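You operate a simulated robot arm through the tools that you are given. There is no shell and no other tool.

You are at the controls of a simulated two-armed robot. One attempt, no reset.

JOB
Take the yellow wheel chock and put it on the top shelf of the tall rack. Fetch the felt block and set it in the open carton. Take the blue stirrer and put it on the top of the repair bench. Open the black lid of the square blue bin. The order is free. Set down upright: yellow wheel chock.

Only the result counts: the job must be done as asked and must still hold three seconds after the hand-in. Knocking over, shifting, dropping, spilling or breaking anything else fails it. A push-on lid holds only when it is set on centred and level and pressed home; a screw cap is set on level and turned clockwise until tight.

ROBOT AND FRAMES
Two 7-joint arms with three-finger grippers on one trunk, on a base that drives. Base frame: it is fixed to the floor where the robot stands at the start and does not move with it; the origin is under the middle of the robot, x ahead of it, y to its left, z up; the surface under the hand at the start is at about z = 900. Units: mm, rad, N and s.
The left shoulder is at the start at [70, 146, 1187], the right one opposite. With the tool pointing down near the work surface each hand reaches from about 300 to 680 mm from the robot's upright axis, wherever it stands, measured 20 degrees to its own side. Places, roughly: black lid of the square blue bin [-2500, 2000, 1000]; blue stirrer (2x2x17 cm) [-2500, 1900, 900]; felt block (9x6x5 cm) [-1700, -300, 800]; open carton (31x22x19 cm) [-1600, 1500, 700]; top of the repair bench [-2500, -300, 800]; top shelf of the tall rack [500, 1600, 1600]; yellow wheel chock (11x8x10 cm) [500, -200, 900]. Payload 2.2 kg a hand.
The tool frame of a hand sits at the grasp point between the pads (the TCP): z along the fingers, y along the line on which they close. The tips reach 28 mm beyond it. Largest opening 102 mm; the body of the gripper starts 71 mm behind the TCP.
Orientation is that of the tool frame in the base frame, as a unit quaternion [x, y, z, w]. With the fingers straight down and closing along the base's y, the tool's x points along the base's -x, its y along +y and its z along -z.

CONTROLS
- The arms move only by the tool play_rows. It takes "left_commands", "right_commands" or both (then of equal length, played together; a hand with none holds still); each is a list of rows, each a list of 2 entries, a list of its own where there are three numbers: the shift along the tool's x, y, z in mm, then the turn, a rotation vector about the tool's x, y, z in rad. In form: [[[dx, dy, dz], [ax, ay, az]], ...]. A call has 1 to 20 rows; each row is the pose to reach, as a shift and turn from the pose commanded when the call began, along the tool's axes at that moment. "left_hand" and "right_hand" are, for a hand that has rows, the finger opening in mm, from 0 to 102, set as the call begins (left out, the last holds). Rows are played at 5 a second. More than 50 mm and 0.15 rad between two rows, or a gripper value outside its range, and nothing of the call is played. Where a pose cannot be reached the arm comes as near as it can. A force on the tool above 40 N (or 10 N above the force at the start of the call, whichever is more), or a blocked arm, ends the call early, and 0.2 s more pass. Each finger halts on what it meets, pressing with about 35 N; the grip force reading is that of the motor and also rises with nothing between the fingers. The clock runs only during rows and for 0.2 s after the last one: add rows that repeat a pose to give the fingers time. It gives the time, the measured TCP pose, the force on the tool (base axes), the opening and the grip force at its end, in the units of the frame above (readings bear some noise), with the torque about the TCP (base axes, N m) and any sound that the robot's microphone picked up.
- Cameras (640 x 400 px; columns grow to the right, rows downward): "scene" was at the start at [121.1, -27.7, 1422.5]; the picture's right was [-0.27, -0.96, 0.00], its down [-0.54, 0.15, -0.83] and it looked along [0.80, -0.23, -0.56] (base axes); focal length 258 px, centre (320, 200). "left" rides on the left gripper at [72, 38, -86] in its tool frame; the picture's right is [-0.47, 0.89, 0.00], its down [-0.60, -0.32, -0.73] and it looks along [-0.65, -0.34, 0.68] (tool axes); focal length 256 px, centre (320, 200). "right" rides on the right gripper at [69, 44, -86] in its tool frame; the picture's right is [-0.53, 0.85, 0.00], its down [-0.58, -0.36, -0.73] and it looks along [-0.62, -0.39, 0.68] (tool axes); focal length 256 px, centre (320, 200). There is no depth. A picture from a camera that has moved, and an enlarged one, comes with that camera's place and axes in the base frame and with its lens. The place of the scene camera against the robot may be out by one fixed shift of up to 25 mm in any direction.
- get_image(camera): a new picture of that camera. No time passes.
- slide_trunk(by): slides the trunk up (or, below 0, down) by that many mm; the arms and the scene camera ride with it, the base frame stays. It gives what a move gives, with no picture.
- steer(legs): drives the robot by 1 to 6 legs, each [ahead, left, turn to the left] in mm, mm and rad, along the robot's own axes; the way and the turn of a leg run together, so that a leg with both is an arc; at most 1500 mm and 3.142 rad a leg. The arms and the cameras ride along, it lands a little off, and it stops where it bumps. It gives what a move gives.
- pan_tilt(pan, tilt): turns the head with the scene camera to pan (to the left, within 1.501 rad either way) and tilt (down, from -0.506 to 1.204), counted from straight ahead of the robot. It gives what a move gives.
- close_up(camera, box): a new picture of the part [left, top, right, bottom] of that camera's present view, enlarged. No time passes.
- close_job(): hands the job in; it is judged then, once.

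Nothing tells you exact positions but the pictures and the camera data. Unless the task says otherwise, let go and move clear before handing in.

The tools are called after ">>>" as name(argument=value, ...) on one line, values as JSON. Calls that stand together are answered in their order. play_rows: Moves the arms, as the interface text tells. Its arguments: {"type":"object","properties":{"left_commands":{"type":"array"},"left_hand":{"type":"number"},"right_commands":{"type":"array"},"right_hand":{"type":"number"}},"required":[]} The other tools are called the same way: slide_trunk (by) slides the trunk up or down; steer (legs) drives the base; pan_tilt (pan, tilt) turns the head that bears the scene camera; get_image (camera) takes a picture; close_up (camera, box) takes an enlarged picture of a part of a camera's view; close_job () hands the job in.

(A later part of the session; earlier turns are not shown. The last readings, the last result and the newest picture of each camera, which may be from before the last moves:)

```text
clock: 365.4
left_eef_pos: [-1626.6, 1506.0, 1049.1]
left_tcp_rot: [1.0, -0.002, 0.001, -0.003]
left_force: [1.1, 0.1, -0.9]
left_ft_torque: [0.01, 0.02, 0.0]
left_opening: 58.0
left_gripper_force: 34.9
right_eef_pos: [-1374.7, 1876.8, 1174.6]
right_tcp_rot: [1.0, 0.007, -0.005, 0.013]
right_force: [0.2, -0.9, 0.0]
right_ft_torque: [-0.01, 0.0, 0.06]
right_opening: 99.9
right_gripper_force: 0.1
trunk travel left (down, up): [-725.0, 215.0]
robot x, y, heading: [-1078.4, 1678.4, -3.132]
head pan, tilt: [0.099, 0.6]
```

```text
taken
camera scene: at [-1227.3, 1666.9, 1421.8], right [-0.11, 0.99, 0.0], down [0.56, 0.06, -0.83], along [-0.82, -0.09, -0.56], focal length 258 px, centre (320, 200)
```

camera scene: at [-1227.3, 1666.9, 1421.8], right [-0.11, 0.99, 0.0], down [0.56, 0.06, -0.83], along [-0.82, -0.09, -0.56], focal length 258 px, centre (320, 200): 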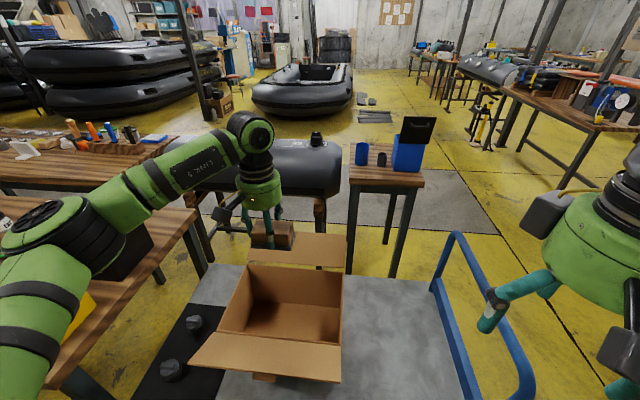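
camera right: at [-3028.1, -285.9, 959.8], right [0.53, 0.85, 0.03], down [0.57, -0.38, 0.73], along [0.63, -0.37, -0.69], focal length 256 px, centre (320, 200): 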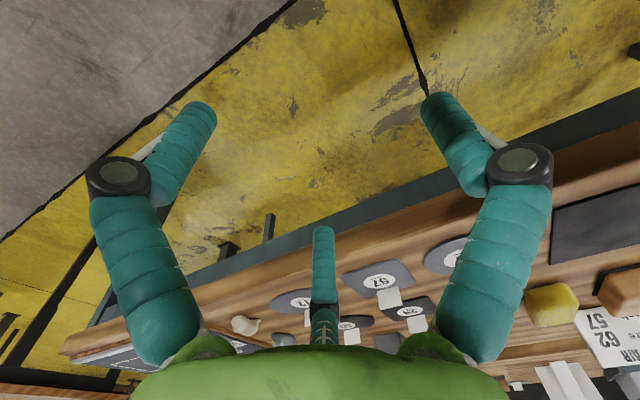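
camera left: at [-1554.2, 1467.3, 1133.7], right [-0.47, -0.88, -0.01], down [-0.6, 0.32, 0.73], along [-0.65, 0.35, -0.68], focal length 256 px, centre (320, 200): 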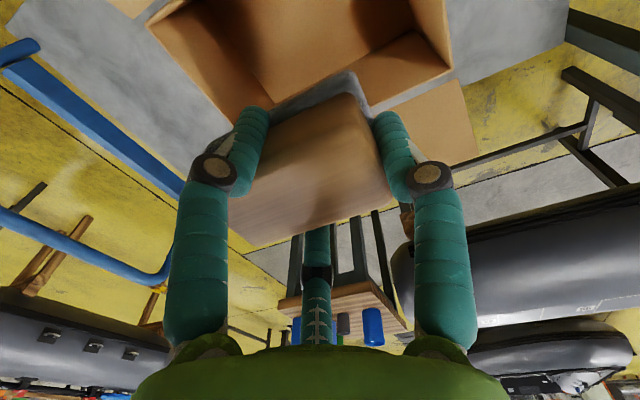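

The carton measured from above: x -1745..-1532, y 1370..1677. I centre the hand over it and lower with the trunk to just above the rim.

>>> play_rows(left_commands=[[[-10, -5, 0], [0, 0, 0]], [[-19, -10, 0], [0, 0, 0]], [[-19, -10, 0], [0, 0, 0]]])

>>> slide_trunk(by=-165)

>>> get_image(camera="left")

>>> pan_tilt(pan=0.3, tilt=0.6)

>>> get_image(camera="scene")

```text
clock: 366.2
left_eef_pos: [-1646.7, 1516.6, 1049.4]
left_tcp_rot: [1.0, -0.001, 0.0, -0.003]
left_force: [0.1, 0.2, -1.2]
left_ft_torque: [-0.04, -0.05, 0.01]
left_opening: 57.9
left_gripper_force: 35.6
right_eef_pos: [-1374.3, 1876.0, 1174.7]
right_tcp_rot: [1.0, 0.007, -0.004, 0.014]
right_force: [-0.1, -0.2, -0.2]
right_ft_torque: [0.05, 0.0, 0.03]
right_opening: 100.3
right_gripper_force: 0.1
trunk travel left (down, up): [-725.0, 215.0]
robot x, y, heading: [-1074.7, 1677.5, -3.132]
head pan, tilt: [0.099, 0.6]
```

```text
clock: 368.1
left_eef_pos: [-1645.6, 1516.1, 885.5]
left_tcp_rot: [1.0, -0.002, 0.001, -0.003]
left_force: [0.0, 0.5, -1.3]
left_ft_torque: [-0.01, 0.02, 0.01]
left_opening: 58.1
left_gripper_force: 34.6
right_eef_pos: [-1375.0, 1877.2, 1010.9]
right_tcp_rot: [1.0, 0.007, -0.004, 0.014]
right_force: [0.4, -0.1, 1.1]
right_ft_torque: [0.01, 0.01, 0.0]
right_opening: 99.8
right_gripper_force: 0.1
trunk travel left (down, up): [-560.0, 380.0]
robot x, y, heading: [-1078.8, 1678.8, -3.13]
head pan, tilt: [0.099, 0.6]
```

```text
taken
camera left: at [-1573.4, 1477.4, 969.3], right [-0.47, -0.88, -0.01], down [-0.6, 0.32, 0.73], along [-0.65, 0.35, -0.68], focal length 256 px, centre (320, 200)
```

left: 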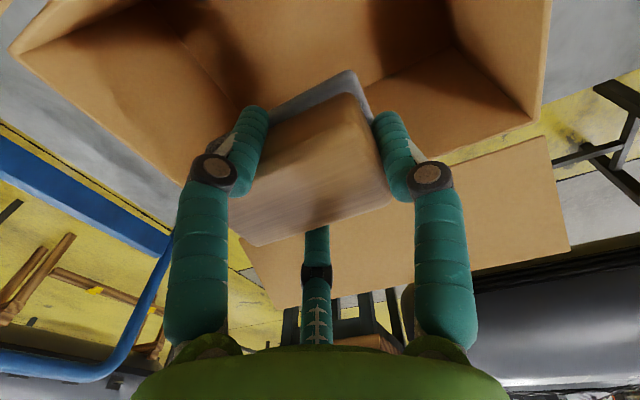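

```text
clock: 368.9
left_eef_pos: [-1645.7, 1517.3, 884.8]
left_tcp_rot: [1.0, -0.001, 0.001, -0.003]
left_force: [-0.9, -0.1, -1.1]
left_ft_torque: [0.0, -0.02, 0.01]
left_opening: 58.4
left_gripper_force: 34.4
right_eef_pos: [-1374.7, 1877.3, 1009.8]
right_tcp_rot: [1.0, 0.008, -0.004, 0.013]
right_force: [-0.4, 0.0, 0.0]
right_ft_torque: [-0.01, 0.02, 0.04]
right_opening: 99.7
right_gripper_force: 0.1
trunk travel left (down, up): [-560.0, 380.0]
robot x, y, heading: [-1076.0, 1681.4, -3.135]
head pan, tilt: [0.3, 0.6]
```

```text
taken
camera scene: at [-1223.8, 1649.4, 1256.8], right [-0.3, 0.95, 0.0], down [0.54, 0.17, -0.82], along [-0.79, -0.25, -0.57], focal length 258 px, centre (320, 200)
```

scene: 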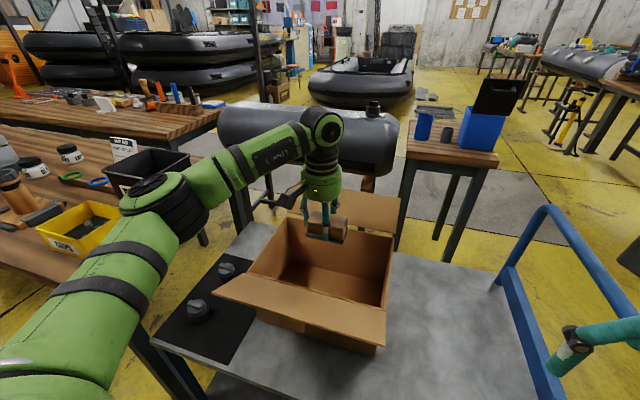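

I move the right hand away from the cart handle before lowering further, and check the carton clearances.

>>> play_rows(right_commands=[[[0, 15, -35], [0, 0, 0]], [[0, 30, -70], [0, 0, 0]], [[0, 40, -110], [0, 0, 0]], [[0, 45, -150], [0, 0, 0]], [[0, 45, -185], [0, 0, 0]]])

>>> close_up(camera="scene", box=[200, 150, 424, 290])

```text
clock: 370.1
left_eef_pos: [-1646.0, 1516.6, 884.4]
left_tcp_rot: [1.0, -0.002, 0.0, -0.002]
left_force: [0.4, 0.4, -0.4]
left_ft_torque: [-0.01, 0.03, 0.0]
left_opening: 58.0
left_gripper_force: 34.6
right_eef_pos: [-1370.4, 1837.0, 1197.1]
right_tcp_rot: [1.0, 0.008, -0.004, 0.014]
right_force: [-0.2, 0.4, 0.3]
right_ft_torque: [0.03, 0.0, 0.0]
right_opening: 99.9
right_gripper_force: 0.0
trunk travel left (down, up): [-560.0, 380.0]
robot x, y, heading: [-1072.1, 1680.9, -3.131]
head pan, tilt: [0.3, 0.6]
```

```text
2.86 times, centred on (312, 220) of scene
camera zoom: at [-1223.9, 1649.1, 1256.7], right [-0.3, 0.95, 0.0], down [0.54, 0.17, -0.82], along [-0.79, -0.25, -0.57], focal length 739 px, centre (343, 143)
```

zoom: 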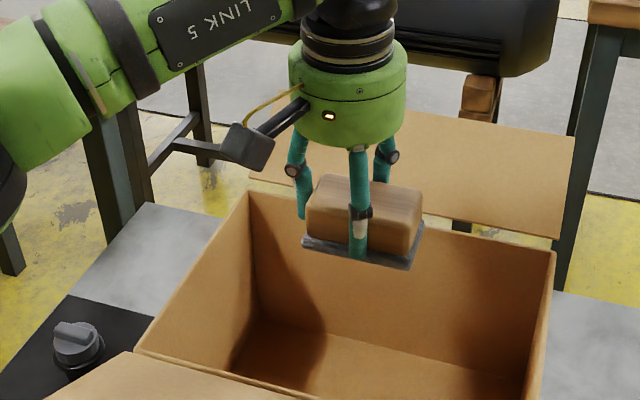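

Good alignment. I lower 120 mm with the trunk and check.

>>> slide_trunk(by=-120)

>>> get_image(camera="left")

>>> get_image(camera="scene")

```text
clock: 371.6
left_eef_pos: [-1645.8, 1517.4, 764.6]
left_tcp_rot: [1.0, -0.002, 0.001, -0.002]
left_force: [-0.5, 0.7, -0.3]
left_ft_torque: [-0.04, -0.03, 0.01]
left_opening: 58.3
left_gripper_force: 34.5
right_eef_pos: [-1369.8, 1837.1, 1076.7]
right_tcp_rot: [1.0, 0.008, -0.004, 0.013]
right_force: [-0.8, 0.0, 0.4]
right_ft_torque: [0.01, 0.03, -0.01]
right_opening: 99.8
right_gripper_force: 0.1
trunk travel left (down, up): [-440.0, 500.0]
robot x, y, heading: [-1072.1, 1680.8, -3.134]
head pan, tilt: [0.3, 0.6]
```

```text
taken
camera left: at [-1573.4, 1477.5, 849.3], right [-0.47, -0.88, -0.01], down [-0.6, 0.32, 0.73], along [-0.65, 0.35, -0.68], focal length 256 px, centre (320, 200)
```

left: 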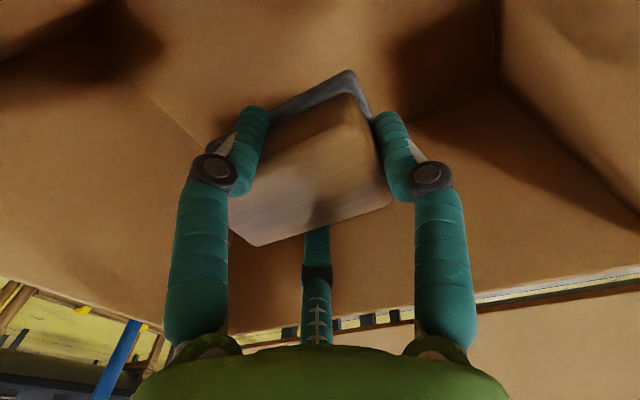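

```text
taken
camera scene: at [-1223.5, 1649.3, 1136.8], right [-0.3, 0.95, 0.0], down [0.54, 0.17, -0.83], along [-0.79, -0.25, -0.56], focal length 258 px, centre (320, 200)
```

scene: 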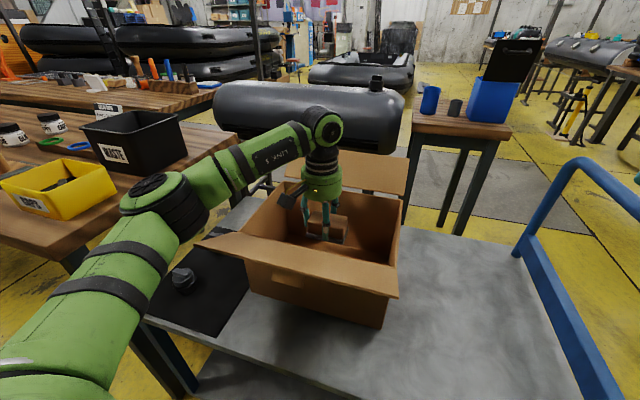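

Inside the opening with room on all sides. I shift 5 mm toward the front for balance, lower another 85 mm, and look.

>>> play_rows(left_commands=[[[3, 0, 0], [0, 0, 0]], [[5, -3, 0], [0, 0, 0]], [[5, -3, 0], [0, 0, 0]]])

>>> slide_trunk(by=-50)

>>> get_image(camera="scene")

>>> slide_trunk(by=-35)

>>> get_image(camera="left")

>>> close_up(camera="scene", box=[200, 120, 424, 260])

```text
clock: 372.4
left_eef_pos: [-1640.7, 1519.2, 764.7]
left_tcp_rot: [1.0, -0.001, 0.001, -0.003]
left_force: [-1.0, 0.9, -0.9]
left_ft_torque: [0.02, 0.03, -0.01]
left_opening: 57.8
left_gripper_force: 35.2
right_eef_pos: [-1369.8, 1836.8, 1076.9]
right_tcp_rot: [1.0, 0.007, -0.004, 0.013]
right_force: [-0.2, 0.3, 0.6]
right_ft_torque: [0.01, 0.01, -0.01]
right_opening: 99.8
right_gripper_force: 0.1
trunk travel left (down, up): [-440.0, 500.0]
robot x, y, heading: [-1077.0, 1675.4, -3.127]
head pan, tilt: [0.3, 0.6]
```

```text
clock: 373.3
left_eef_pos: [-1645.8, 1521.3, 707.2]
left_tcp_rot: [1.0, -0.003, 0.006, -0.003]
left_force: [-1.2, -1.1, -1.1]
left_ft_torque: [0.02, -0.03, 0.01]
left_opening: 58.2
left_gripper_force: 35.3
right_eef_pos: [-1378.3, 1835.2, 1022.0]
right_tcp_rot: [1.0, 0.006, 0.0, 0.013]
right_force: [-0.6, -0.1, 0.1]
right_ft_torque: [0.01, -0.12, -0.01]
right_opening: 99.9
right_gripper_force: 0.0
trunk travel left (down, up): [-390.0, 550.0]
robot x, y, heading: [-1075.6, 1683.5, -3.134]
head pan, tilt: [0.3, 0.6]
```

```text
taken
camera scene: at [-1230.4, 1648.7, 1084.4], right [-0.3, 0.95, 0.0], down [0.54, 0.17, -0.82], along [-0.78, -0.25, -0.57], focal length 258 px, centre (320, 200)
```

scene: 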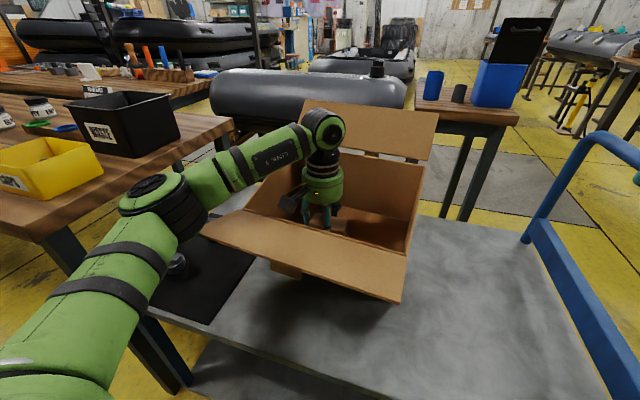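

```text
clock: 374.1
left_eef_pos: [-1640.5, 1519.4, 679.6]
left_tcp_rot: [1.0, -0.002, 0.001, -0.002]
left_force: [-0.4, 0.6, -0.8]
left_ft_torque: [-0.01, 0.0, 0.01]
left_opening: 57.9
left_gripper_force: 35.1
right_eef_pos: [-1370.2, 1838.0, 991.5]
right_tcp_rot: [1.0, 0.007, -0.004, 0.013]
right_force: [-0.7, 0.5, 0.2]
right_ft_torque: [-0.01, -0.02, -0.01]
right_opening: 99.7
right_gripper_force: 0.0
trunk travel left (down, up): [-355.0, 585.0]
robot x, y, heading: [-1073.0, 1683.6, -3.135]
head pan, tilt: [0.3, 0.6]
```

```text
taken
camera left: at [-1568.8, 1480.8, 763.8], right [-0.47, -0.88, -0.01], down [-0.6, 0.32, 0.73], along [-0.64, 0.35, -0.68], focal length 256 px, centre (320, 200)
```

left: 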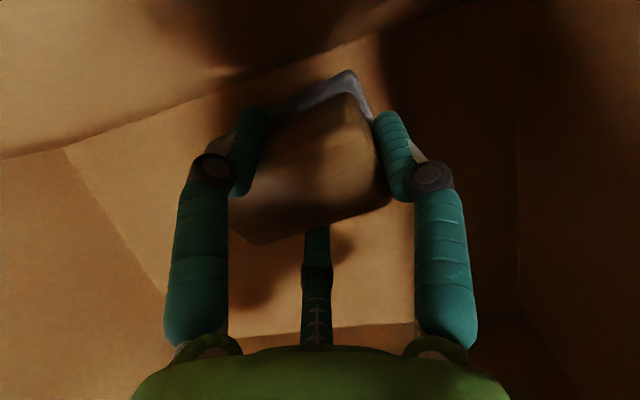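

```text
2.86 times, centred on (312, 190) of scene
camera zoom: at [-1223.9, 1649.4, 1051.6], right [-0.3, 0.95, 0.0], down [0.54, 0.17, -0.82], along [-0.79, -0.25, -0.57], focal length 739 px, centre (343, 229)
```

zoom: 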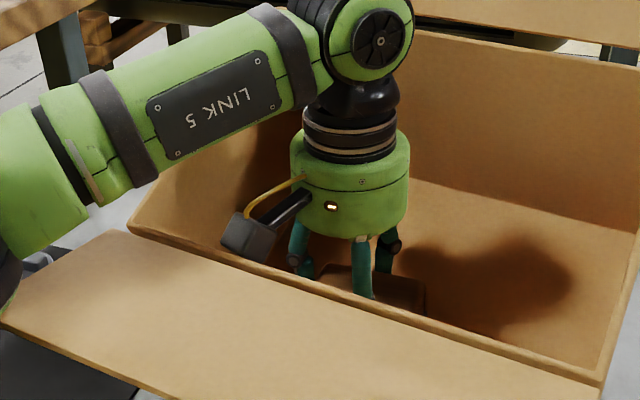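

The forearm is getting close to the carton's front rim, so I raise the trunk 100 mm and do the remaining descent with the arm itself, which keeps the elbow higher.

>>> slide_trunk(by=100)

>>> play_rows(left_commands=[[[0, 0, 25], [0, 0, 0]], [[0, 0, 50], [0, 0, 0]], [[0, 0, 75], [0, 0, 0]], [[0, 0, 100], [0, 0, 0]], [[0, 0, 100], [0, 0, 0]]])

>>> close_up(camera="scene", box=[180, 140, 420, 290])

>>> get_image(camera="left")

```text
clock: 375.4
left_eef_pos: [-1641.6, 1519.5, 779.0]
left_tcp_rot: [1.0, -0.002, 0.0, -0.002]
left_force: [-0.8, -0.1, -0.6]
left_ft_torque: [-0.02, -0.02, -0.01]
left_opening: 58.1
left_gripper_force: 35.6
right_eef_pos: [-1370.4, 1836.2, 1091.2]
right_tcp_rot: [1.0, 0.007, -0.004, 0.013]
right_force: [0.0, 0.3, 0.6]
right_ft_torque: [0.01, 0.0, 0.01]
right_opening: 100.1
right_gripper_force: 0.0
trunk travel left (down, up): [-455.0, 485.0]
robot x, y, heading: [-1075.4, 1684.2, -3.132]
head pan, tilt: [0.3, 0.6]
```

```text
clock: 376.3
left_eef_pos: [-1639.6, 1519.8, 708.5]
left_tcp_rot: [1.0, -0.001, 0.0, -0.002]
left_force: [2.2, 1.6, 21.6]
left_ft_torque: [-1.23, -1.54, 0.24]
left_opening: 57.9
left_gripper_force: 35.4
right_eef_pos: [-1368.7, 1838.7, 1091.6]
right_tcp_rot: [1.0, 0.007, -0.006, 0.014]
right_force: [-0.4, -0.1, -0.4]
right_ft_torque: [0.0, -0.04, -0.02]
right_opening: 99.7
right_gripper_force: 0.0
trunk travel left (down, up): [-455.0, 485.0]
robot x, y, heading: [-1074.6, 1679.0, -3.131]
head pan, tilt: [0.3, 0.6]
stopped in row 4 (left hand): the force on the tool passed its limit at 57 N (the readings are from after the stop); the commanded pose is now the measured one
```

```text
2.67 times, centred on (300, 215) of scene
camera zoom: at [-1221.8, 1650.5, 1152.2], right [-0.3, 0.95, 0.0], down [0.54, 0.17, -0.83], along [-0.79, -0.25, -0.56], focal length 689 px, centre (373, 160)
```

zoom: 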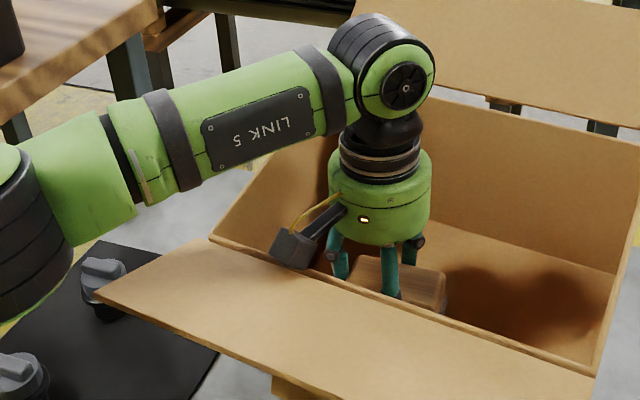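

```text
taken
camera left: at [-1566.8, 1481.8, 792.4], right [-0.47, -0.88, 0.0], down [-0.6, 0.32, 0.73], along [-0.65, 0.34, -0.68], focal length 256 px, centre (320, 200)
```

left: 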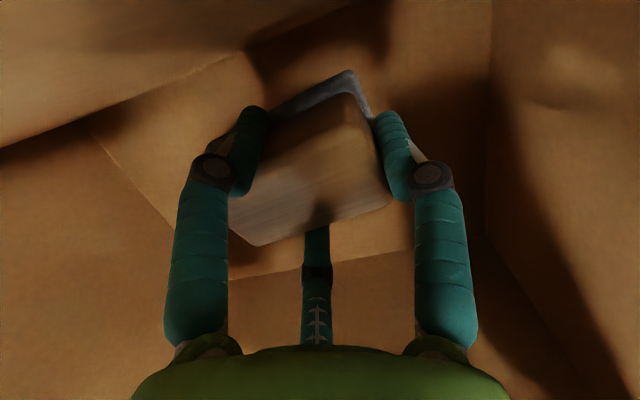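

Contact: the torque shows the camera box pressing on the carton's front rim, and the carton seems to have turned somewhat. I lift back up at once and look.

>>> play_rows(left_commands=[[[0, 0, -15], [0, 0, 0]], [[0, 0, -35], [0, 0, 0]], [[0, 0, -60], [0, 0, 0]], [[0, 0, -60], [0, 0, 0]]])

>>> get_image(camera="scene")

>>> get_image(camera="left")

```text
clock: 377.3
left_eef_pos: [-1639.6, 1518.1, 763.4]
left_tcp_rot: [1.0, -0.001, 0.002, -0.002]
left_force: [-0.3, -0.5, -1.2]
left_ft_torque: [-0.02, 0.01, 0.03]
left_opening: 58.1
left_gripper_force: 34.6
right_eef_pos: [-1369.3, 1838.0, 1091.4]
right_tcp_rot: [1.0, 0.007, -0.004, 0.013]
right_force: [0.6, 0.1, 0.1]
right_ft_torque: [0.0, 0.0, -0.02]
right_opening: 100.1
right_gripper_force: 0.1
trunk travel left (down, up): [-455.0, 485.0]
robot x, y, heading: [-1076.9, 1681.2, -3.134]
head pan, tilt: [0.3, 0.6]
```

```text
taken
camera scene: at [-1223.7, 1649.2, 1151.7], right [-0.3, 0.95, 0.0], down [0.54, 0.17, -0.82], along [-0.79, -0.25, -0.57], focal length 258 px, centre (320, 200)
```

scene: 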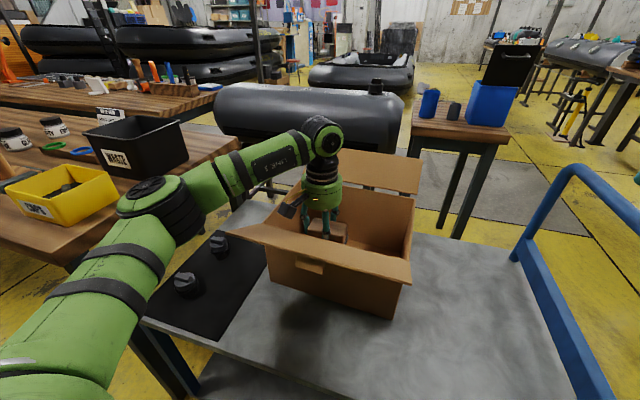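

```text
taken
camera left: at [-1567.5, 1479.7, 847.9], right [-0.47, -0.88, -0.01], down [-0.61, 0.32, 0.73], along [-0.64, 0.34, -0.68], focal length 256 px, centre (320, 200)
```

left: 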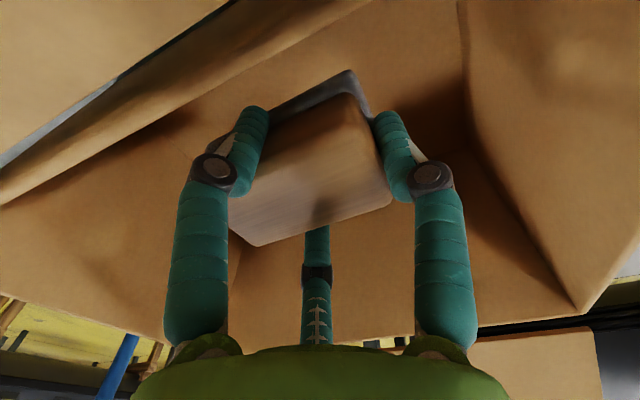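

The carton has been turned and shifted a little by that contact. I raise everything clear to measure its pose from above.

>>> slide_trunk(by=270)

>>> pan_tilt(pan=0.25, tilt=0.75)

>>> get_image(camera="scene")

>>> get_image(camera="left")

```text
clock: 380.1
left_eef_pos: [-1639.2, 1520.0, 1033.2]
left_tcp_rot: [1.0, -0.001, 0.002, -0.002]
left_force: [0.4, 0.7, -0.9]
left_ft_torque: [-0.01, -0.02, 0.0]
left_opening: 58.0
left_gripper_force: 35.4
right_eef_pos: [-1370.1, 1837.0, 1362.2]
right_tcp_rot: [1.0, 0.006, -0.004, 0.013]
right_force: [-0.1, -0.2, 0.0]
right_ft_torque: [-0.01, 0.03, 0.05]
right_opening: 100.1
right_gripper_force: 0.0
trunk travel left (down, up): [-725.0, 215.0]
robot x, y, heading: [-1072.6, 1681.8, -3.133]
head pan, tilt: [0.3, 0.6]
```

```text
clock: 380.8
left_eef_pos: [-1638.8, 1518.5, 1033.5]
left_tcp_rot: [1.0, -0.001, 0.003, -0.001]
left_force: [-0.6, -1.0, -1.1]
left_ft_torque: [-0.02, -0.01, 0.03]
left_opening: 58.0
left_gripper_force: 35.5
right_eef_pos: [-1370.0, 1837.2, 1360.7]
right_tcp_rot: [1.0, 0.006, -0.005, 0.014]
right_force: [-0.2, 1.0, 0.2]
right_ft_torque: [0.06, 0.03, -0.02]
right_opening: 100.4
right_gripper_force: 0.1
trunk travel left (down, up): [-725.0, 215.0]
robot x, y, heading: [-1072.1, 1680.0, -3.132]
head pan, tilt: [0.25, 0.75]
```

```text
taken
camera scene: at [-1219.6, 1655.0, 1408.9], right [-0.26, 0.97, 0.0], down [0.66, 0.17, -0.73], along [-0.71, -0.19, -0.68], focal length 258 px, centre (320, 200)
```

scene: 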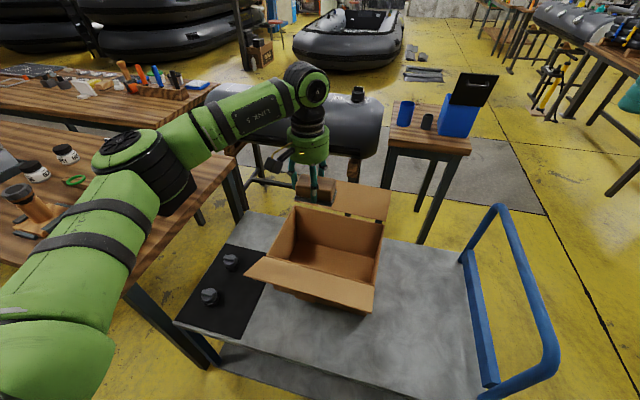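

```text
taken
camera left: at [-1567.5, 1479.8, 1117.9], right [-0.47, -0.88, -0.01], down [-0.61, 0.32, 0.73], along [-0.64, 0.34, -0.68], focal length 256 px, centre (320, 200)
```

left: 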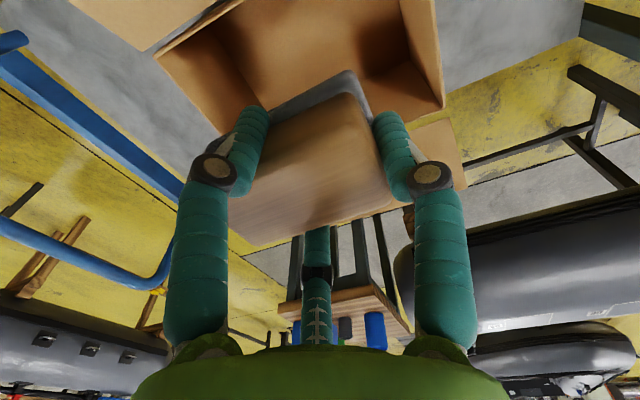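

>>> close_up(camera="scene", box=[170, 170, 410, 320])

>>> close_up(camera="left", box=[120, 0, 480, 225])

```text
2.67 times, centred on (290, 245) of scene
camera zoom: at [-1219.6, 1655.0, 1408.9], right [-0.26, 0.97, 0.0], down [0.66, 0.17, -0.73], along [-0.71, -0.19, -0.68], focal length 689 px, centre (400, 80)
```

zoom: 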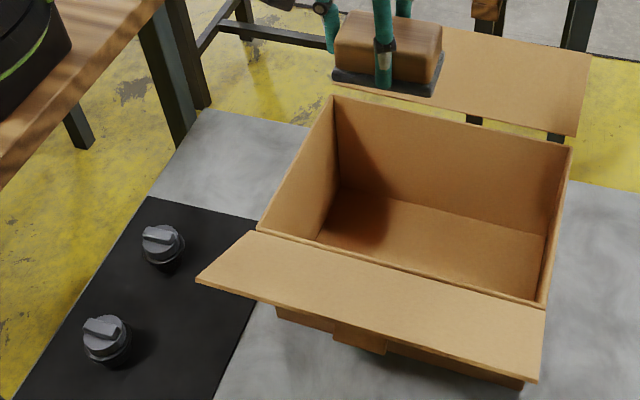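

```text
1.78 times, centred on (300, 112) of left
camera zoom: at [-1567.5, 1479.8, 1117.9], right [-0.47, -0.88, -0.01], down [-0.61, 0.32, 0.73], along [-0.64, 0.34, -0.68], focal length 455 px, centre (356, 356)
```

zoom: 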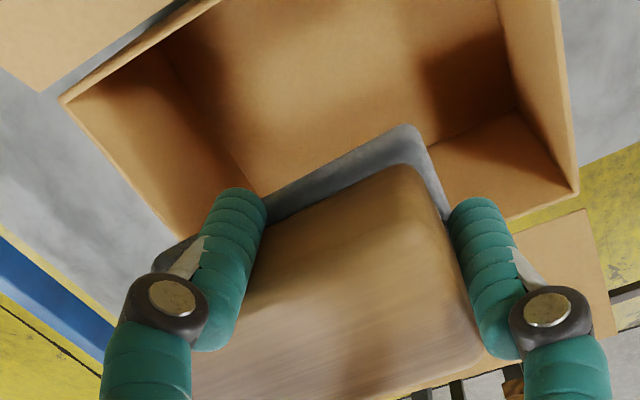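

Measured: the carton has slid about 47 mm back and 25 mm sideways, still upright. I'll set the block in it with a higher elbow (closer base, less trunk drop) so nothing touches the rim, and afterwards ease the carton back to its place.

>>> steer(legs=[[48, 0, 0]])

>>> play_rows(left_commands=[[[0, -13, 0], [0, 0, 0]], [[0, -26, 0], [0, 0, 0]], [[0, -26, 0], [0, 0, 0]]])

>>> slide_trunk(by=-110)

>>> get_image(camera="left")

>>> get_image(camera="scene")

```text
clock: 381.7
left_eef_pos: [-1663.4, 1518.6, 1033.6]
left_tcp_rot: [1.0, -0.001, 0.002, -0.001]
left_force: [-0.9, -0.2, -0.9]
left_ft_torque: [0.0, -0.06, 0.0]
left_opening: 58.0
left_gripper_force: 35.4
right_eef_pos: [-1395.2, 1836.7, 1360.9]
right_tcp_rot: [1.0, 0.009, -0.005, 0.013]
right_force: [-1.1, -0.9, -0.4]
right_ft_torque: [-0.03, -0.06, 0.0]
right_opening: 100.2
right_gripper_force: 0.2
trunk travel left (down, up): [-725.0, 215.0]
robot x, y, heading: [-1098.1, 1679.5, -3.136]
head pan, tilt: [0.25, 0.75]
stopped in leg 1: the robot was blocked; the commanded pose is now the measured one
```

```text
clock: 382.5
left_eef_pos: [-1663.4, 1544.7, 1033.2]
left_tcp_rot: [1.0, -0.001, 0.001, -0.002]
left_force: [0.1, -0.1, -1.1]
left_ft_torque: [0.0, 0.0, 0.0]
left_opening: 57.9
left_gripper_force: 34.6
right_eef_pos: [-1392.5, 1836.4, 1362.1]
right_tcp_rot: [1.0, 0.008, -0.005, 0.013]
right_force: [-0.3, -0.2, -0.4]
right_ft_torque: [0.03, -0.02, 0.02]
right_opening: 99.9
right_gripper_force: 0.0
trunk travel left (down, up): [-725.0, 215.0]
robot x, y, heading: [-1098.5, 1680.9, -3.13]
head pan, tilt: [0.25, 0.75]
```

```text
clock: 383.9
left_eef_pos: [-1661.8, 1546.8, 924.2]
left_tcp_rot: [1.0, -0.001, 0.001, -0.002]
left_force: [-0.2, 1.2, -0.1]
left_ft_torque: [0.0, -0.04, 0.0]
left_opening: 58.1
left_gripper_force: 34.8
right_eef_pos: [-1391.9, 1836.8, 1253.5]
right_tcp_rot: [1.0, 0.008, -0.005, 0.013]
right_force: [-0.1, -0.4, 0.0]
right_ft_torque: [-0.02, -0.01, 0.0]
right_opening: 99.8
right_gripper_force: 0.0
trunk travel left (down, up): [-615.0, 325.0]
robot x, y, heading: [-1097.2, 1680.1, -3.129]
head pan, tilt: [0.25, 0.75]
```

```text
taken
camera left: at [-1589.8, 1506.0, 1008.9], right [-0.47, -0.88, 0.0], down [-0.6, 0.32, 0.73], along [-0.65, 0.34, -0.68], focal length 256 px, centre (320, 200)
```

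left: 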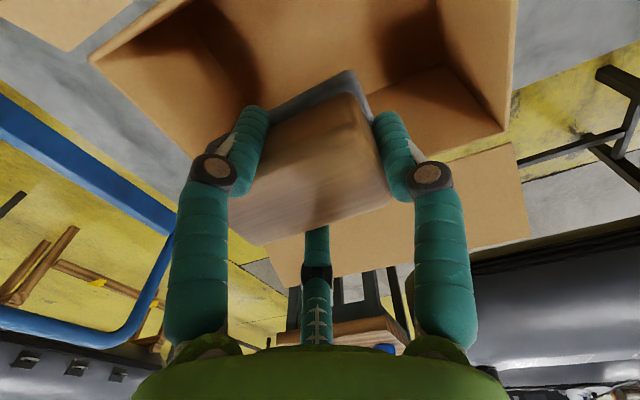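

```text
taken
camera scene: at [-1241.7, 1654.7, 1298.9], right [-0.26, 0.97, 0.0], down [0.66, 0.17, -0.73], along [-0.71, -0.19, -0.68], focal length 258 px, centre (320, 200)
```

scene: 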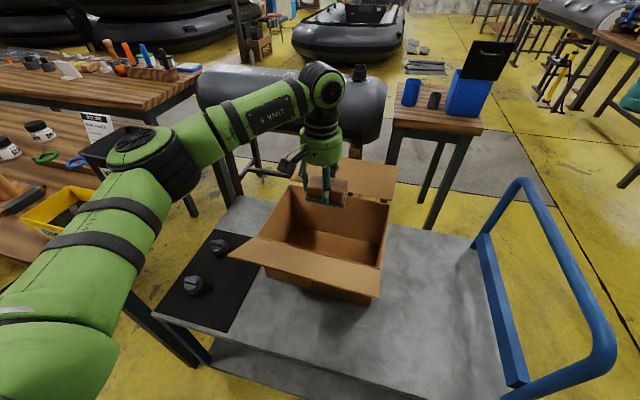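

The base touched the cart's lower shelf (the cart hasn't moved). I back off slightly, centre the hand over the carton with the arm, and lower with a mix of trunk and arm.

>>> steer(legs=[[-8, 0, 0]])

>>> play_rows(left_commands=[[[-15, 1, 0], [0, 0, 0]], [[-34, 1, 0], [0, 0, 0]], [[-34, 1, 0], [0, 0, 0]]])

>>> slide_trunk(by=-40)

>>> play_rows(left_commands=[[[0, 0, 25], [0, 0, 0]], [[0, 0, 50], [0, 0, 0]], [[0, 0, 75], [0, 0, 0]], [[0, 0, 75], [0, 0, 0]]])

>>> get_image(camera="left")

>>> close_up(camera="scene", box=[200, 130, 424, 270])

```text
clock: 384.6
left_eef_pos: [-1655.5, 1546.2, 924.1]
left_tcp_rot: [1.0, -0.001, 0.001, -0.003]
left_force: [0.2, 0.4, -0.9]
left_ft_torque: [0.0, -0.03, 0.02]
left_opening: 57.9
left_gripper_force: 34.7
right_eef_pos: [-1385.6, 1835.5, 1251.6]
right_tcp_rot: [1.0, 0.008, -0.005, 0.013]
right_force: [0.4, 0.4, -0.1]
right_ft_torque: [0.02, -0.02, -0.01]
right_opening: 99.8
right_gripper_force: 0.1
trunk travel left (down, up): [-615.0, 325.0]
robot x, y, heading: [-1087.0, 1682.3, -3.133]
head pan, tilt: [0.25, 0.75]
```

```text
clock: 385.4
left_eef_pos: [-1688.5, 1544.5, 924.4]
left_tcp_rot: [1.0, -0.002, 0.001, -0.002]
left_force: [0.3, -0.6, -0.8]
left_ft_torque: [0.01, 0.01, -0.01]
left_opening: 58.0
left_gripper_force: 35.1
right_eef_pos: [-1383.3, 1836.8, 1252.1]
right_tcp_rot: [1.0, 0.008, -0.006, 0.013]
right_force: [0.4, 0.1, -1.0]
right_ft_torque: [0.01, -0.01, 0.01]
right_opening: 99.8
right_gripper_force: 0.1
trunk travel left (down, up): [-615.0, 325.0]
robot x, y, heading: [-1089.2, 1683.0, -3.13]
head pan, tilt: [0.25, 0.75]
```

```text
clock: 386.2
left_eef_pos: [-1688.1, 1544.7, 884.6]
left_tcp_rot: [1.0, -0.001, 0.001, -0.002]
left_force: [-0.9, -0.1, -1.0]
left_ft_torque: [0.01, -0.01, 0.0]
left_opening: 58.3
left_gripper_force: 35.1
right_eef_pos: [-1383.2, 1836.7, 1212.7]
right_tcp_rot: [1.0, 0.007, -0.005, 0.013]
right_force: [0.1, -0.7, 0.2]
right_ft_torque: [0.0, 0.0, 0.02]
right_opening: 99.9
right_gripper_force: 0.0
trunk travel left (down, up): [-575.0, 365.0]
robot x, y, heading: [-1090.8, 1681.1, -3.126]
head pan, tilt: [0.25, 0.75]
```

```text
clock: 387.2
left_eef_pos: [-1687.7, 1546.4, 809.8]
left_tcp_rot: [1.0, -0.001, 0.001, -0.002]
left_force: [0.3, -0.1, -0.8]
left_ft_torque: [-0.01, 0.02, -0.01]
left_opening: 58.1
left_gripper_force: 35.2
right_eef_pos: [-1385.2, 1835.9, 1212.6]
right_tcp_rot: [1.0, 0.008, -0.005, 0.013]
right_force: [-0.2, 0.3, -0.5]
right_ft_torque: [0.02, -0.01, 0.0]
right_opening: 99.7
right_gripper_force: 0.1
trunk travel left (down, up): [-575.0, 365.0]
robot x, y, heading: [-1088.5, 1678.9, -3.129]
head pan, tilt: [0.25, 0.75]
```

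```text
taken
camera left: at [-1616.1, 1506.6, 893.9], right [-0.47, -0.88, 0.0], down [-0.6, 0.32, 0.73], along [-0.65, 0.34, -0.68], focal length 256 px, centre (320, 200)
```

left: 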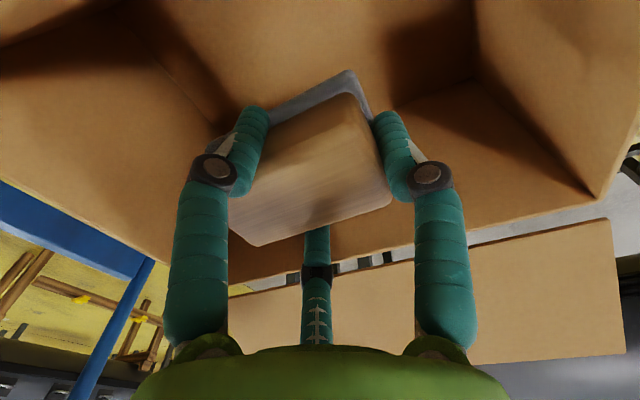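

```text
2.86 times, centred on (312, 200) of scene
camera zoom: at [-1233.9, 1654.8, 1258.9], right [-0.26, 0.97, 0.0], down [0.66, 0.17, -0.73], along [-0.71, -0.19, -0.68], focal length 739 px, centre (343, 200)
```

zoom: 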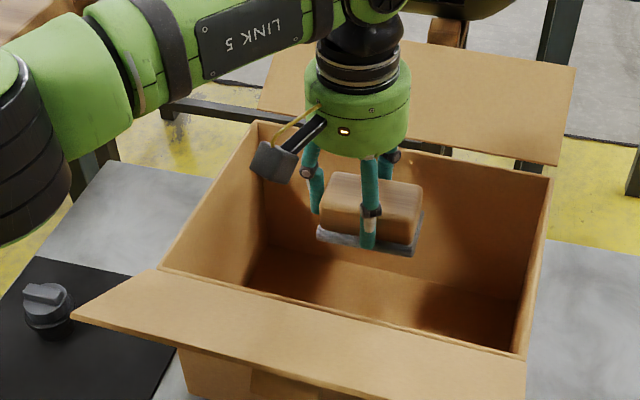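

Clear all round. I continue down in small steps.

>>> play_rows(left_commands=[[[1, 0, 20], [0, 0, 0]], [[2, 0, 40], [0, 0, 0]], [[2, 0, 60], [0, 0, 0]], [[2, 0, 80], [0, 0, 0]], [[2, 0, 100], [0, 0, 0]], [[2, 0, 100], [0, 0, 0]]])

>>> get_image(camera="left")

>>> close_up(camera="scene", box=[200, 130, 424, 270])

```text
clock: 388.6
left_eef_pos: [-1686.5, 1545.2, 708.8]
left_tcp_rot: [1.0, -0.001, 0.001, -0.003]
left_force: [-0.1, -0.2, -1.2]
left_ft_torque: [-0.03, 0.01, -0.02]
left_opening: 58.0
left_gripper_force: 34.9
right_eef_pos: [-1384.3, 1836.4, 1213.6]
right_tcp_rot: [1.0, 0.007, -0.006, 0.014]
right_force: [-0.2, -0.7, -0.3]
right_ft_torque: [0.03, -0.01, 0.01]
right_opening: 99.7
right_gripper_force: 0.0
trunk travel left (down, up): [-575.0, 365.0]
robot x, y, heading: [-1090.4, 1678.1, -3.135]
head pan, tilt: [0.25, 0.75]
```

```text
taken
camera left: at [-1614.2, 1507.5, 793.5], right [-0.47, -0.88, 0.0], down [-0.6, 0.32, 0.73], along [-0.65, 0.34, -0.68], focal length 256 px, centre (320, 200)
```

left: 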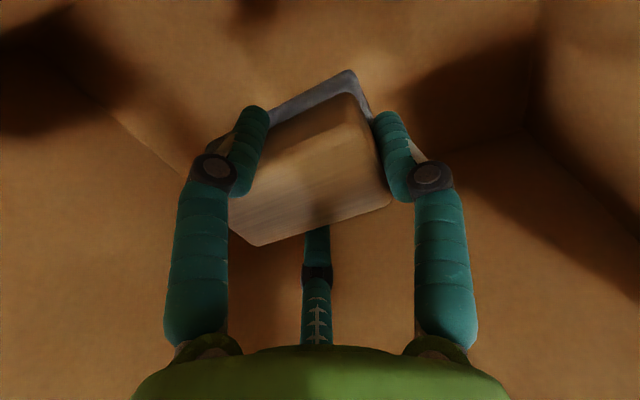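

```text
2.86 times, centred on (312, 200) of scene
camera zoom: at [-1233.9, 1654.8, 1258.9], right [-0.26, 0.97, 0.0], down [0.66, 0.17, -0.73], along [-0.71, -0.19, -0.68], focal length 739 px, centre (343, 200)
```

zoom: 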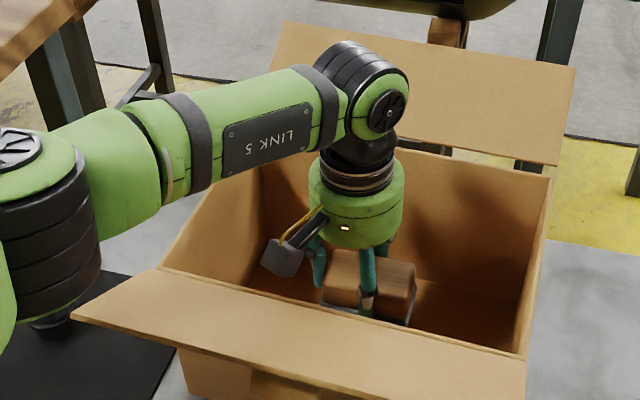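

No contact; carton steady. I lower the last part until the block touches the carton floor.

>>> play_rows(left_commands=[[[0, 0, 15], [0, 0, 0]], [[0, 0, 30], [0, 0, 0]], [[0, 0, 42], [0, 0, 0]], [[0, 0, 50], [0, 0, 0]], [[0, 0, 50], [0, 0, 0]]])

>>> close_up(camera="scene", box=[200, 130, 424, 270])

```text
clock: 389.9
left_eef_pos: [-1685.1, 1547.8, 660.0]
left_tcp_rot: [1.0, -0.001, 0.0, -0.002]
left_force: [0.1, 1.0, -1.6]
left_ft_torque: [0.0, -0.01, 0.0]
left_opening: 58.1
left_gripper_force: 34.8
right_eef_pos: [-1384.1, 1836.6, 1212.7]
right_tcp_rot: [1.0, 0.008, -0.006, 0.014]
right_force: [0.0, 0.1, -0.4]
right_ft_torque: [0.01, 0.02, 0.01]
right_opening: 99.9
right_gripper_force: 0.0
trunk travel left (down, up): [-575.0, 365.0]
robot x, y, heading: [-1087.7, 1675.9, -3.136]
head pan, tilt: [0.25, 0.75]
```

```text
2.86 times, centred on (312, 200) of scene
camera zoom: at [-1234.0, 1654.8, 1258.9], right [-0.26, 0.97, 0.0], down [0.66, 0.17, -0.73], along [-0.71, -0.19, -0.68], focal length 739 px, centre (343, 200)
```

zoom: 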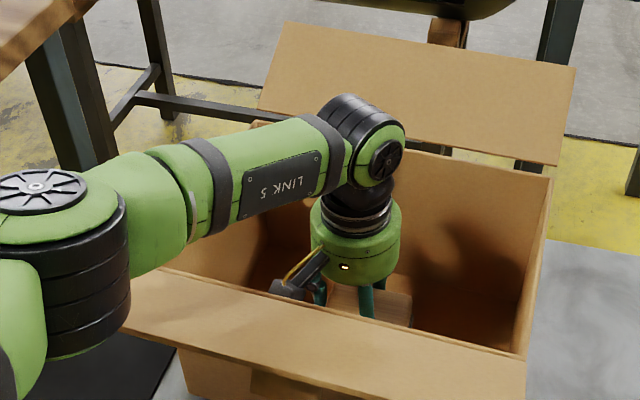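

>>> play_rows(left_commands=[[[0, 0, 4], [0, 0, 0]], [[0, 0, 8], [0, 0, 0]], [[0, 0, 12], [0, 0, 0]], [[0, 0, 15], [0, 0, 0]], [[0, 0, 15], [0, 0, 0]]])

```text
clock: 391.1
left_eef_pos: [-1684.9, 1547.9, 642.9]
left_tcp_rot: [1.0, -0.001, 0.001, -0.003]
left_force: [-0.3, 0.0, 0.7]
left_ft_torque: [-0.05, -0.02, 0.0]
left_opening: 58.0
left_gripper_force: 35.1
right_eef_pos: [-1385.0, 1835.7, 1212.9]
right_tcp_rot: [1.0, 0.008, -0.005, 0.013]
right_force: [-0.5, -0.2, -0.1]
right_ft_torque: [0.01, 0.03, -0.02]
right_opening: 99.9
right_gripper_force: 0.1
trunk travel left (down, up): [-575.0, 365.0]
robot x, y, heading: [-1091.1, 1677.8, -3.131]
head pan, tilt: [0.25, 0.75]
```

>>> play_rows(left_commands=[[[0, 0, 2], [0, 0, 0]], [[0, 0, 4], [0, 0, 0]], [[0, 0, 4], [0, 0, 0]]])

>>> get_image(camera="left")

```text
clock: 391.9
left_eef_pos: [-1685.0, 1546.0, 643.9]
left_tcp_rot: [1.0, 0.0, -0.002, -0.003]
left_force: [-0.1, -2.1, 19.9]
left_ft_torque: [-0.2, -0.41, -0.01]
left_opening: 57.9
left_gripper_force: 35.1
right_eef_pos: [-1380.9, 1836.8, 1214.7]
right_tcp_rot: [1.0, 0.009, -0.007, 0.013]
right_force: [0.5, 0.8, 0.2]
right_ft_torque: [-0.01, -0.01, -0.01]
right_opening: 100.0
right_gripper_force: 0.0
trunk travel left (down, up): [-575.0, 365.0]
robot x, y, heading: [-1089.5, 1681.8, -3.132]
head pan, tilt: [0.25, 0.75]
```

```text
taken
camera left: at [-1612.9, 1507.3, 727.8], right [-0.47, -0.88, 0.0], down [-0.6, 0.31, 0.74], along [-0.65, 0.34, -0.68], focal length 256 px, centre (320, 200)
```

left: 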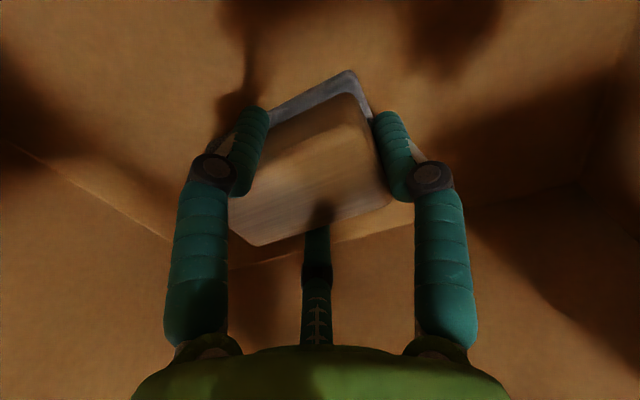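

The block is on the carton floor. I ease up 2 mm and release.

>>> play_rows(left_commands=[[[0, 0, -3], [0, 0, 0]], [[0, 0, -3], [0, 0, 0]]])

>>> play_rows(left_commands=[[[0, 0, 0], [0, 0, 0]], [[0, 0, 0], [0, 0, 0]], [[0, 0, 0], [0, 0, 0]], [[0, 0, 0], [0, 0, 0]]], left_hand=92)

>>> get_image(camera="left")

```text
clock: 392.4
left_eef_pos: [-1686.1, 1547.5, 644.1]
left_tcp_rot: [1.0, -0.002, 0.0, -0.003]
left_force: [-2.3, 1.0, 8.6]
left_ft_torque: [0.13, 0.31, 0.05]
left_opening: 57.8
left_gripper_force: 35.2
right_eef_pos: [-1382.6, 1837.3, 1213.5]
right_tcp_rot: [1.0, 0.009, -0.007, 0.013]
right_force: [0.4, -0.2, -0.2]
right_ft_torque: [0.02, 0.03, -0.01]
right_opening: 100.1
right_gripper_force: 0.1
trunk travel left (down, up): [-575.0, 365.0]
robot x, y, heading: [-1089.2, 1681.2, -3.127]
head pan, tilt: [0.25, 0.75]
```

```text
clock: 393.4
left_eef_pos: [-1686.3, 1545.3, 643.5]
left_tcp_rot: [1.0, -0.001, 0.001, -0.002]
left_force: [-0.6, 0.4, -0.6]
left_ft_torque: [0.0, -0.01, 0.01]
left_opening: 92.0
left_gripper_force: 0.1
right_eef_pos: [-1383.9, 1836.4, 1212.6]
right_tcp_rot: [1.0, 0.008, -0.005, 0.014]
right_force: [-0.7, 0.5, 1.5]
right_ft_torque: [-0.01, -0.03, 0.0]
right_opening: 100.1
right_gripper_force: 0.2
trunk travel left (down, up): [-575.0, 365.0]
robot x, y, heading: [-1089.8, 1682.0, -3.133]
head pan, tilt: [0.25, 0.75]
```

```text
taken
camera left: at [-1614.0, 1506.7, 727.8], right [-0.47, -0.88, 0.0], down [-0.6, 0.32, 0.73], along [-0.65, 0.34, -0.68], focal length 256 px, centre (320, 200)
```

left: 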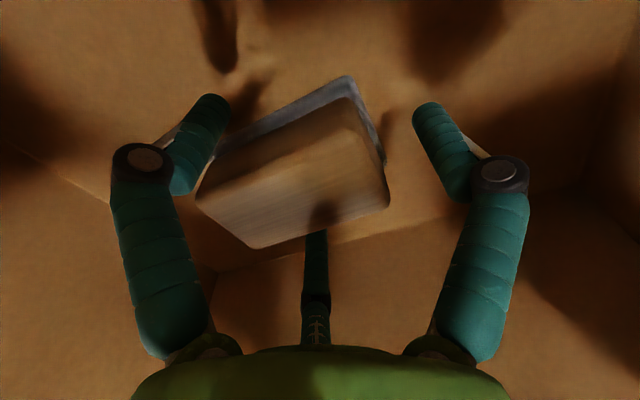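

Released cleanly. I raise the hand so only the fingers remain inside the carton, and check.

>>> play_rows(left_commands=[[[0, 0, -20], [0, 0, 0]], [[0, 0, -45], [0, 0, 0]], [[0, 0, -75], [0, 0, 0]], [[0, 0, -103], [0, 0, 0]], [[0, 0, -103], [0, 0, 0]]], left_hand=92)

>>> get_image(camera="left")

>>> get_image(camera="scene")

```text
clock: 394.6
left_eef_pos: [-1685.1, 1546.3, 746.8]
left_tcp_rot: [1.0, -0.001, 0.0, -0.003]
left_force: [-0.1, -0.7, 0.3]
left_ft_torque: [-0.03, -0.02, -0.05]
left_opening: 91.6
left_gripper_force: 0.0
right_eef_pos: [-1384.2, 1836.8, 1212.1]
right_tcp_rot: [1.0, 0.008, -0.004, 0.014]
right_force: [-0.1, 0.3, 0.5]
right_ft_torque: [0.02, 0.01, 0.02]
right_opening: 100.1
right_gripper_force: 0.1
trunk travel left (down, up): [-575.0, 365.0]
robot x, y, heading: [-1090.5, 1680.9, -3.135]
head pan, tilt: [0.25, 0.75]
```

```text
taken
camera left: at [-1611.7, 1506.4, 831.3], right [-0.47, -0.88, -0.01], down [-0.61, 0.31, 0.73], along [-0.65, 0.34, -0.68], focal length 256 px, centre (320, 200)
```

left: 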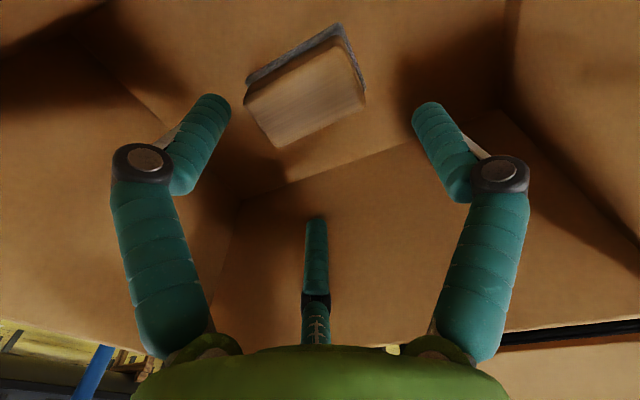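

```text
taken
camera scene: at [-1234.3, 1654.8, 1258.9], right [-0.26, 0.97, 0.0], down [0.66, 0.17, -0.73], along [-0.71, -0.19, -0.68], focal length 258 px, centre (320, 200)
```

scene: 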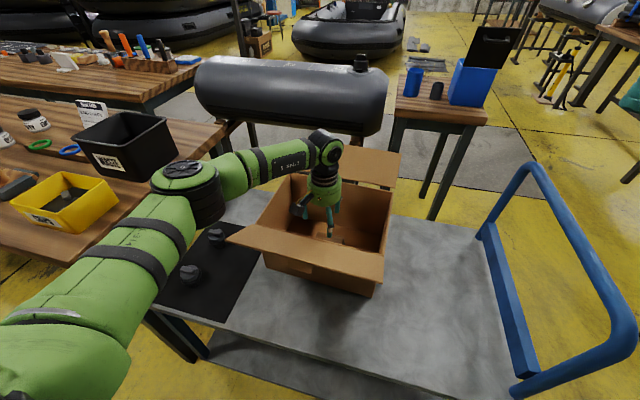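

The felt block sits flat in the carton. To judge the carton's displacement I move the hand back to the exact viewpoint of my first look and compare.

>>> slide_trunk(by=150)

>>> play_rows(left_commands=[[[15, 10, -38], [0, 0, 0]], [[30, 20, -76], [0, 0, 0]], [[45, 30, -114], [0, 0, 0]], [[58.5, 40, -152], [0, 0, 0]], [[58.5, 40, -152], [0, 0, 0]]])

>>> get_image(camera="left")

>>> close_up(camera="left", box=[120, 0, 480, 225])

```text
clock: 396.4
left_eef_pos: [-1683.7, 1546.3, 897.0]
left_tcp_rot: [1.0, -0.002, 0.0, -0.001]
left_force: [-0.2, 0.6, 0.0]
left_ft_torque: [-0.01, 0.02, 0.01]
left_opening: 92.1
left_gripper_force: 0.0
right_eef_pos: [-1384.7, 1836.7, 1362.4]
right_tcp_rot: [1.0, 0.008, -0.005, 0.013]
right_force: [-0.5, 0.5, 0.3]
right_ft_torque: [0.01, -0.02, 0.03]
right_opening: 100.3
right_gripper_force: 0.0
trunk travel left (down, up): [-725.0, 215.0]
robot x, y, heading: [-1088.9, 1675.0, -3.136]
head pan, tilt: [0.25, 0.75]
```

```text
clock: 397.6
left_eef_pos: [-1625.9, 1504.3, 1048.2]
left_tcp_rot: [1.0, -0.001, 0.001, -0.002]
left_force: [0.4, 0.4, -0.3]
left_ft_torque: [0.02, 0.01, -0.02]
left_opening: 92.0
left_gripper_force: 0.1
right_eef_pos: [-1384.7, 1836.8, 1361.3]
right_tcp_rot: [1.0, 0.008, -0.005, 0.014]
right_force: [0.1, -0.4, -0.4]
right_ft_torque: [0.01, -0.02, -0.01]
right_opening: 100.1
right_gripper_force: 0.1
trunk travel left (down, up): [-725.0, 215.0]
robot x, y, heading: [-1090.2, 1683.1, -3.133]
head pan, tilt: [0.25, 0.75]
```

```text
taken
camera left: at [-1553.9, 1465.0, 1133.0], right [-0.47, -0.88, 0.0], down [-0.61, 0.32, 0.73], along [-0.64, 0.34, -0.68], focal length 256 px, centre (320, 200)
```

left: 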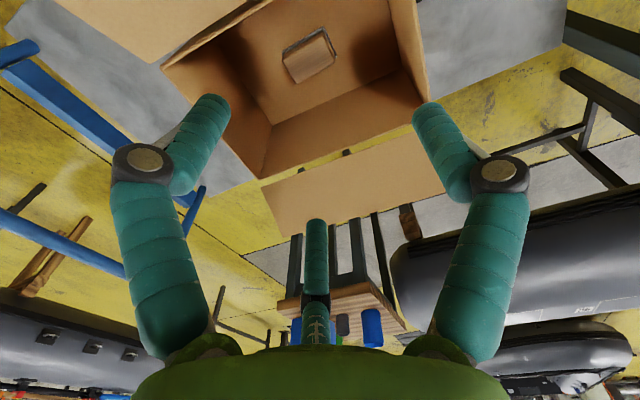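

```text
1.78 times, centred on (300, 112) of left
camera zoom: at [-1553.9, 1465.0, 1133.0], right [-0.47, -0.88, 0.0], down [-0.61, 0.32, 0.73], along [-0.64, 0.34, -0.68], focal length 455 px, centre (356, 356)
```

zoom: 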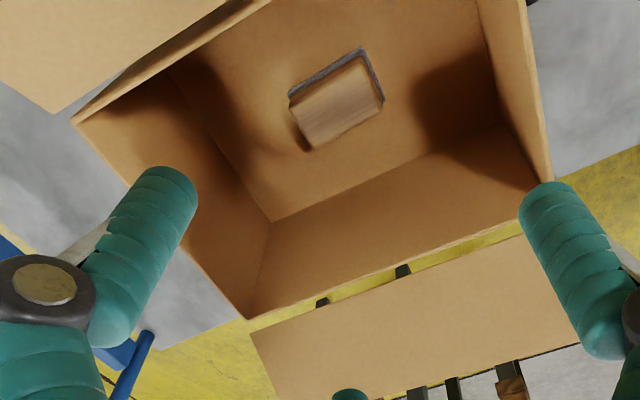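

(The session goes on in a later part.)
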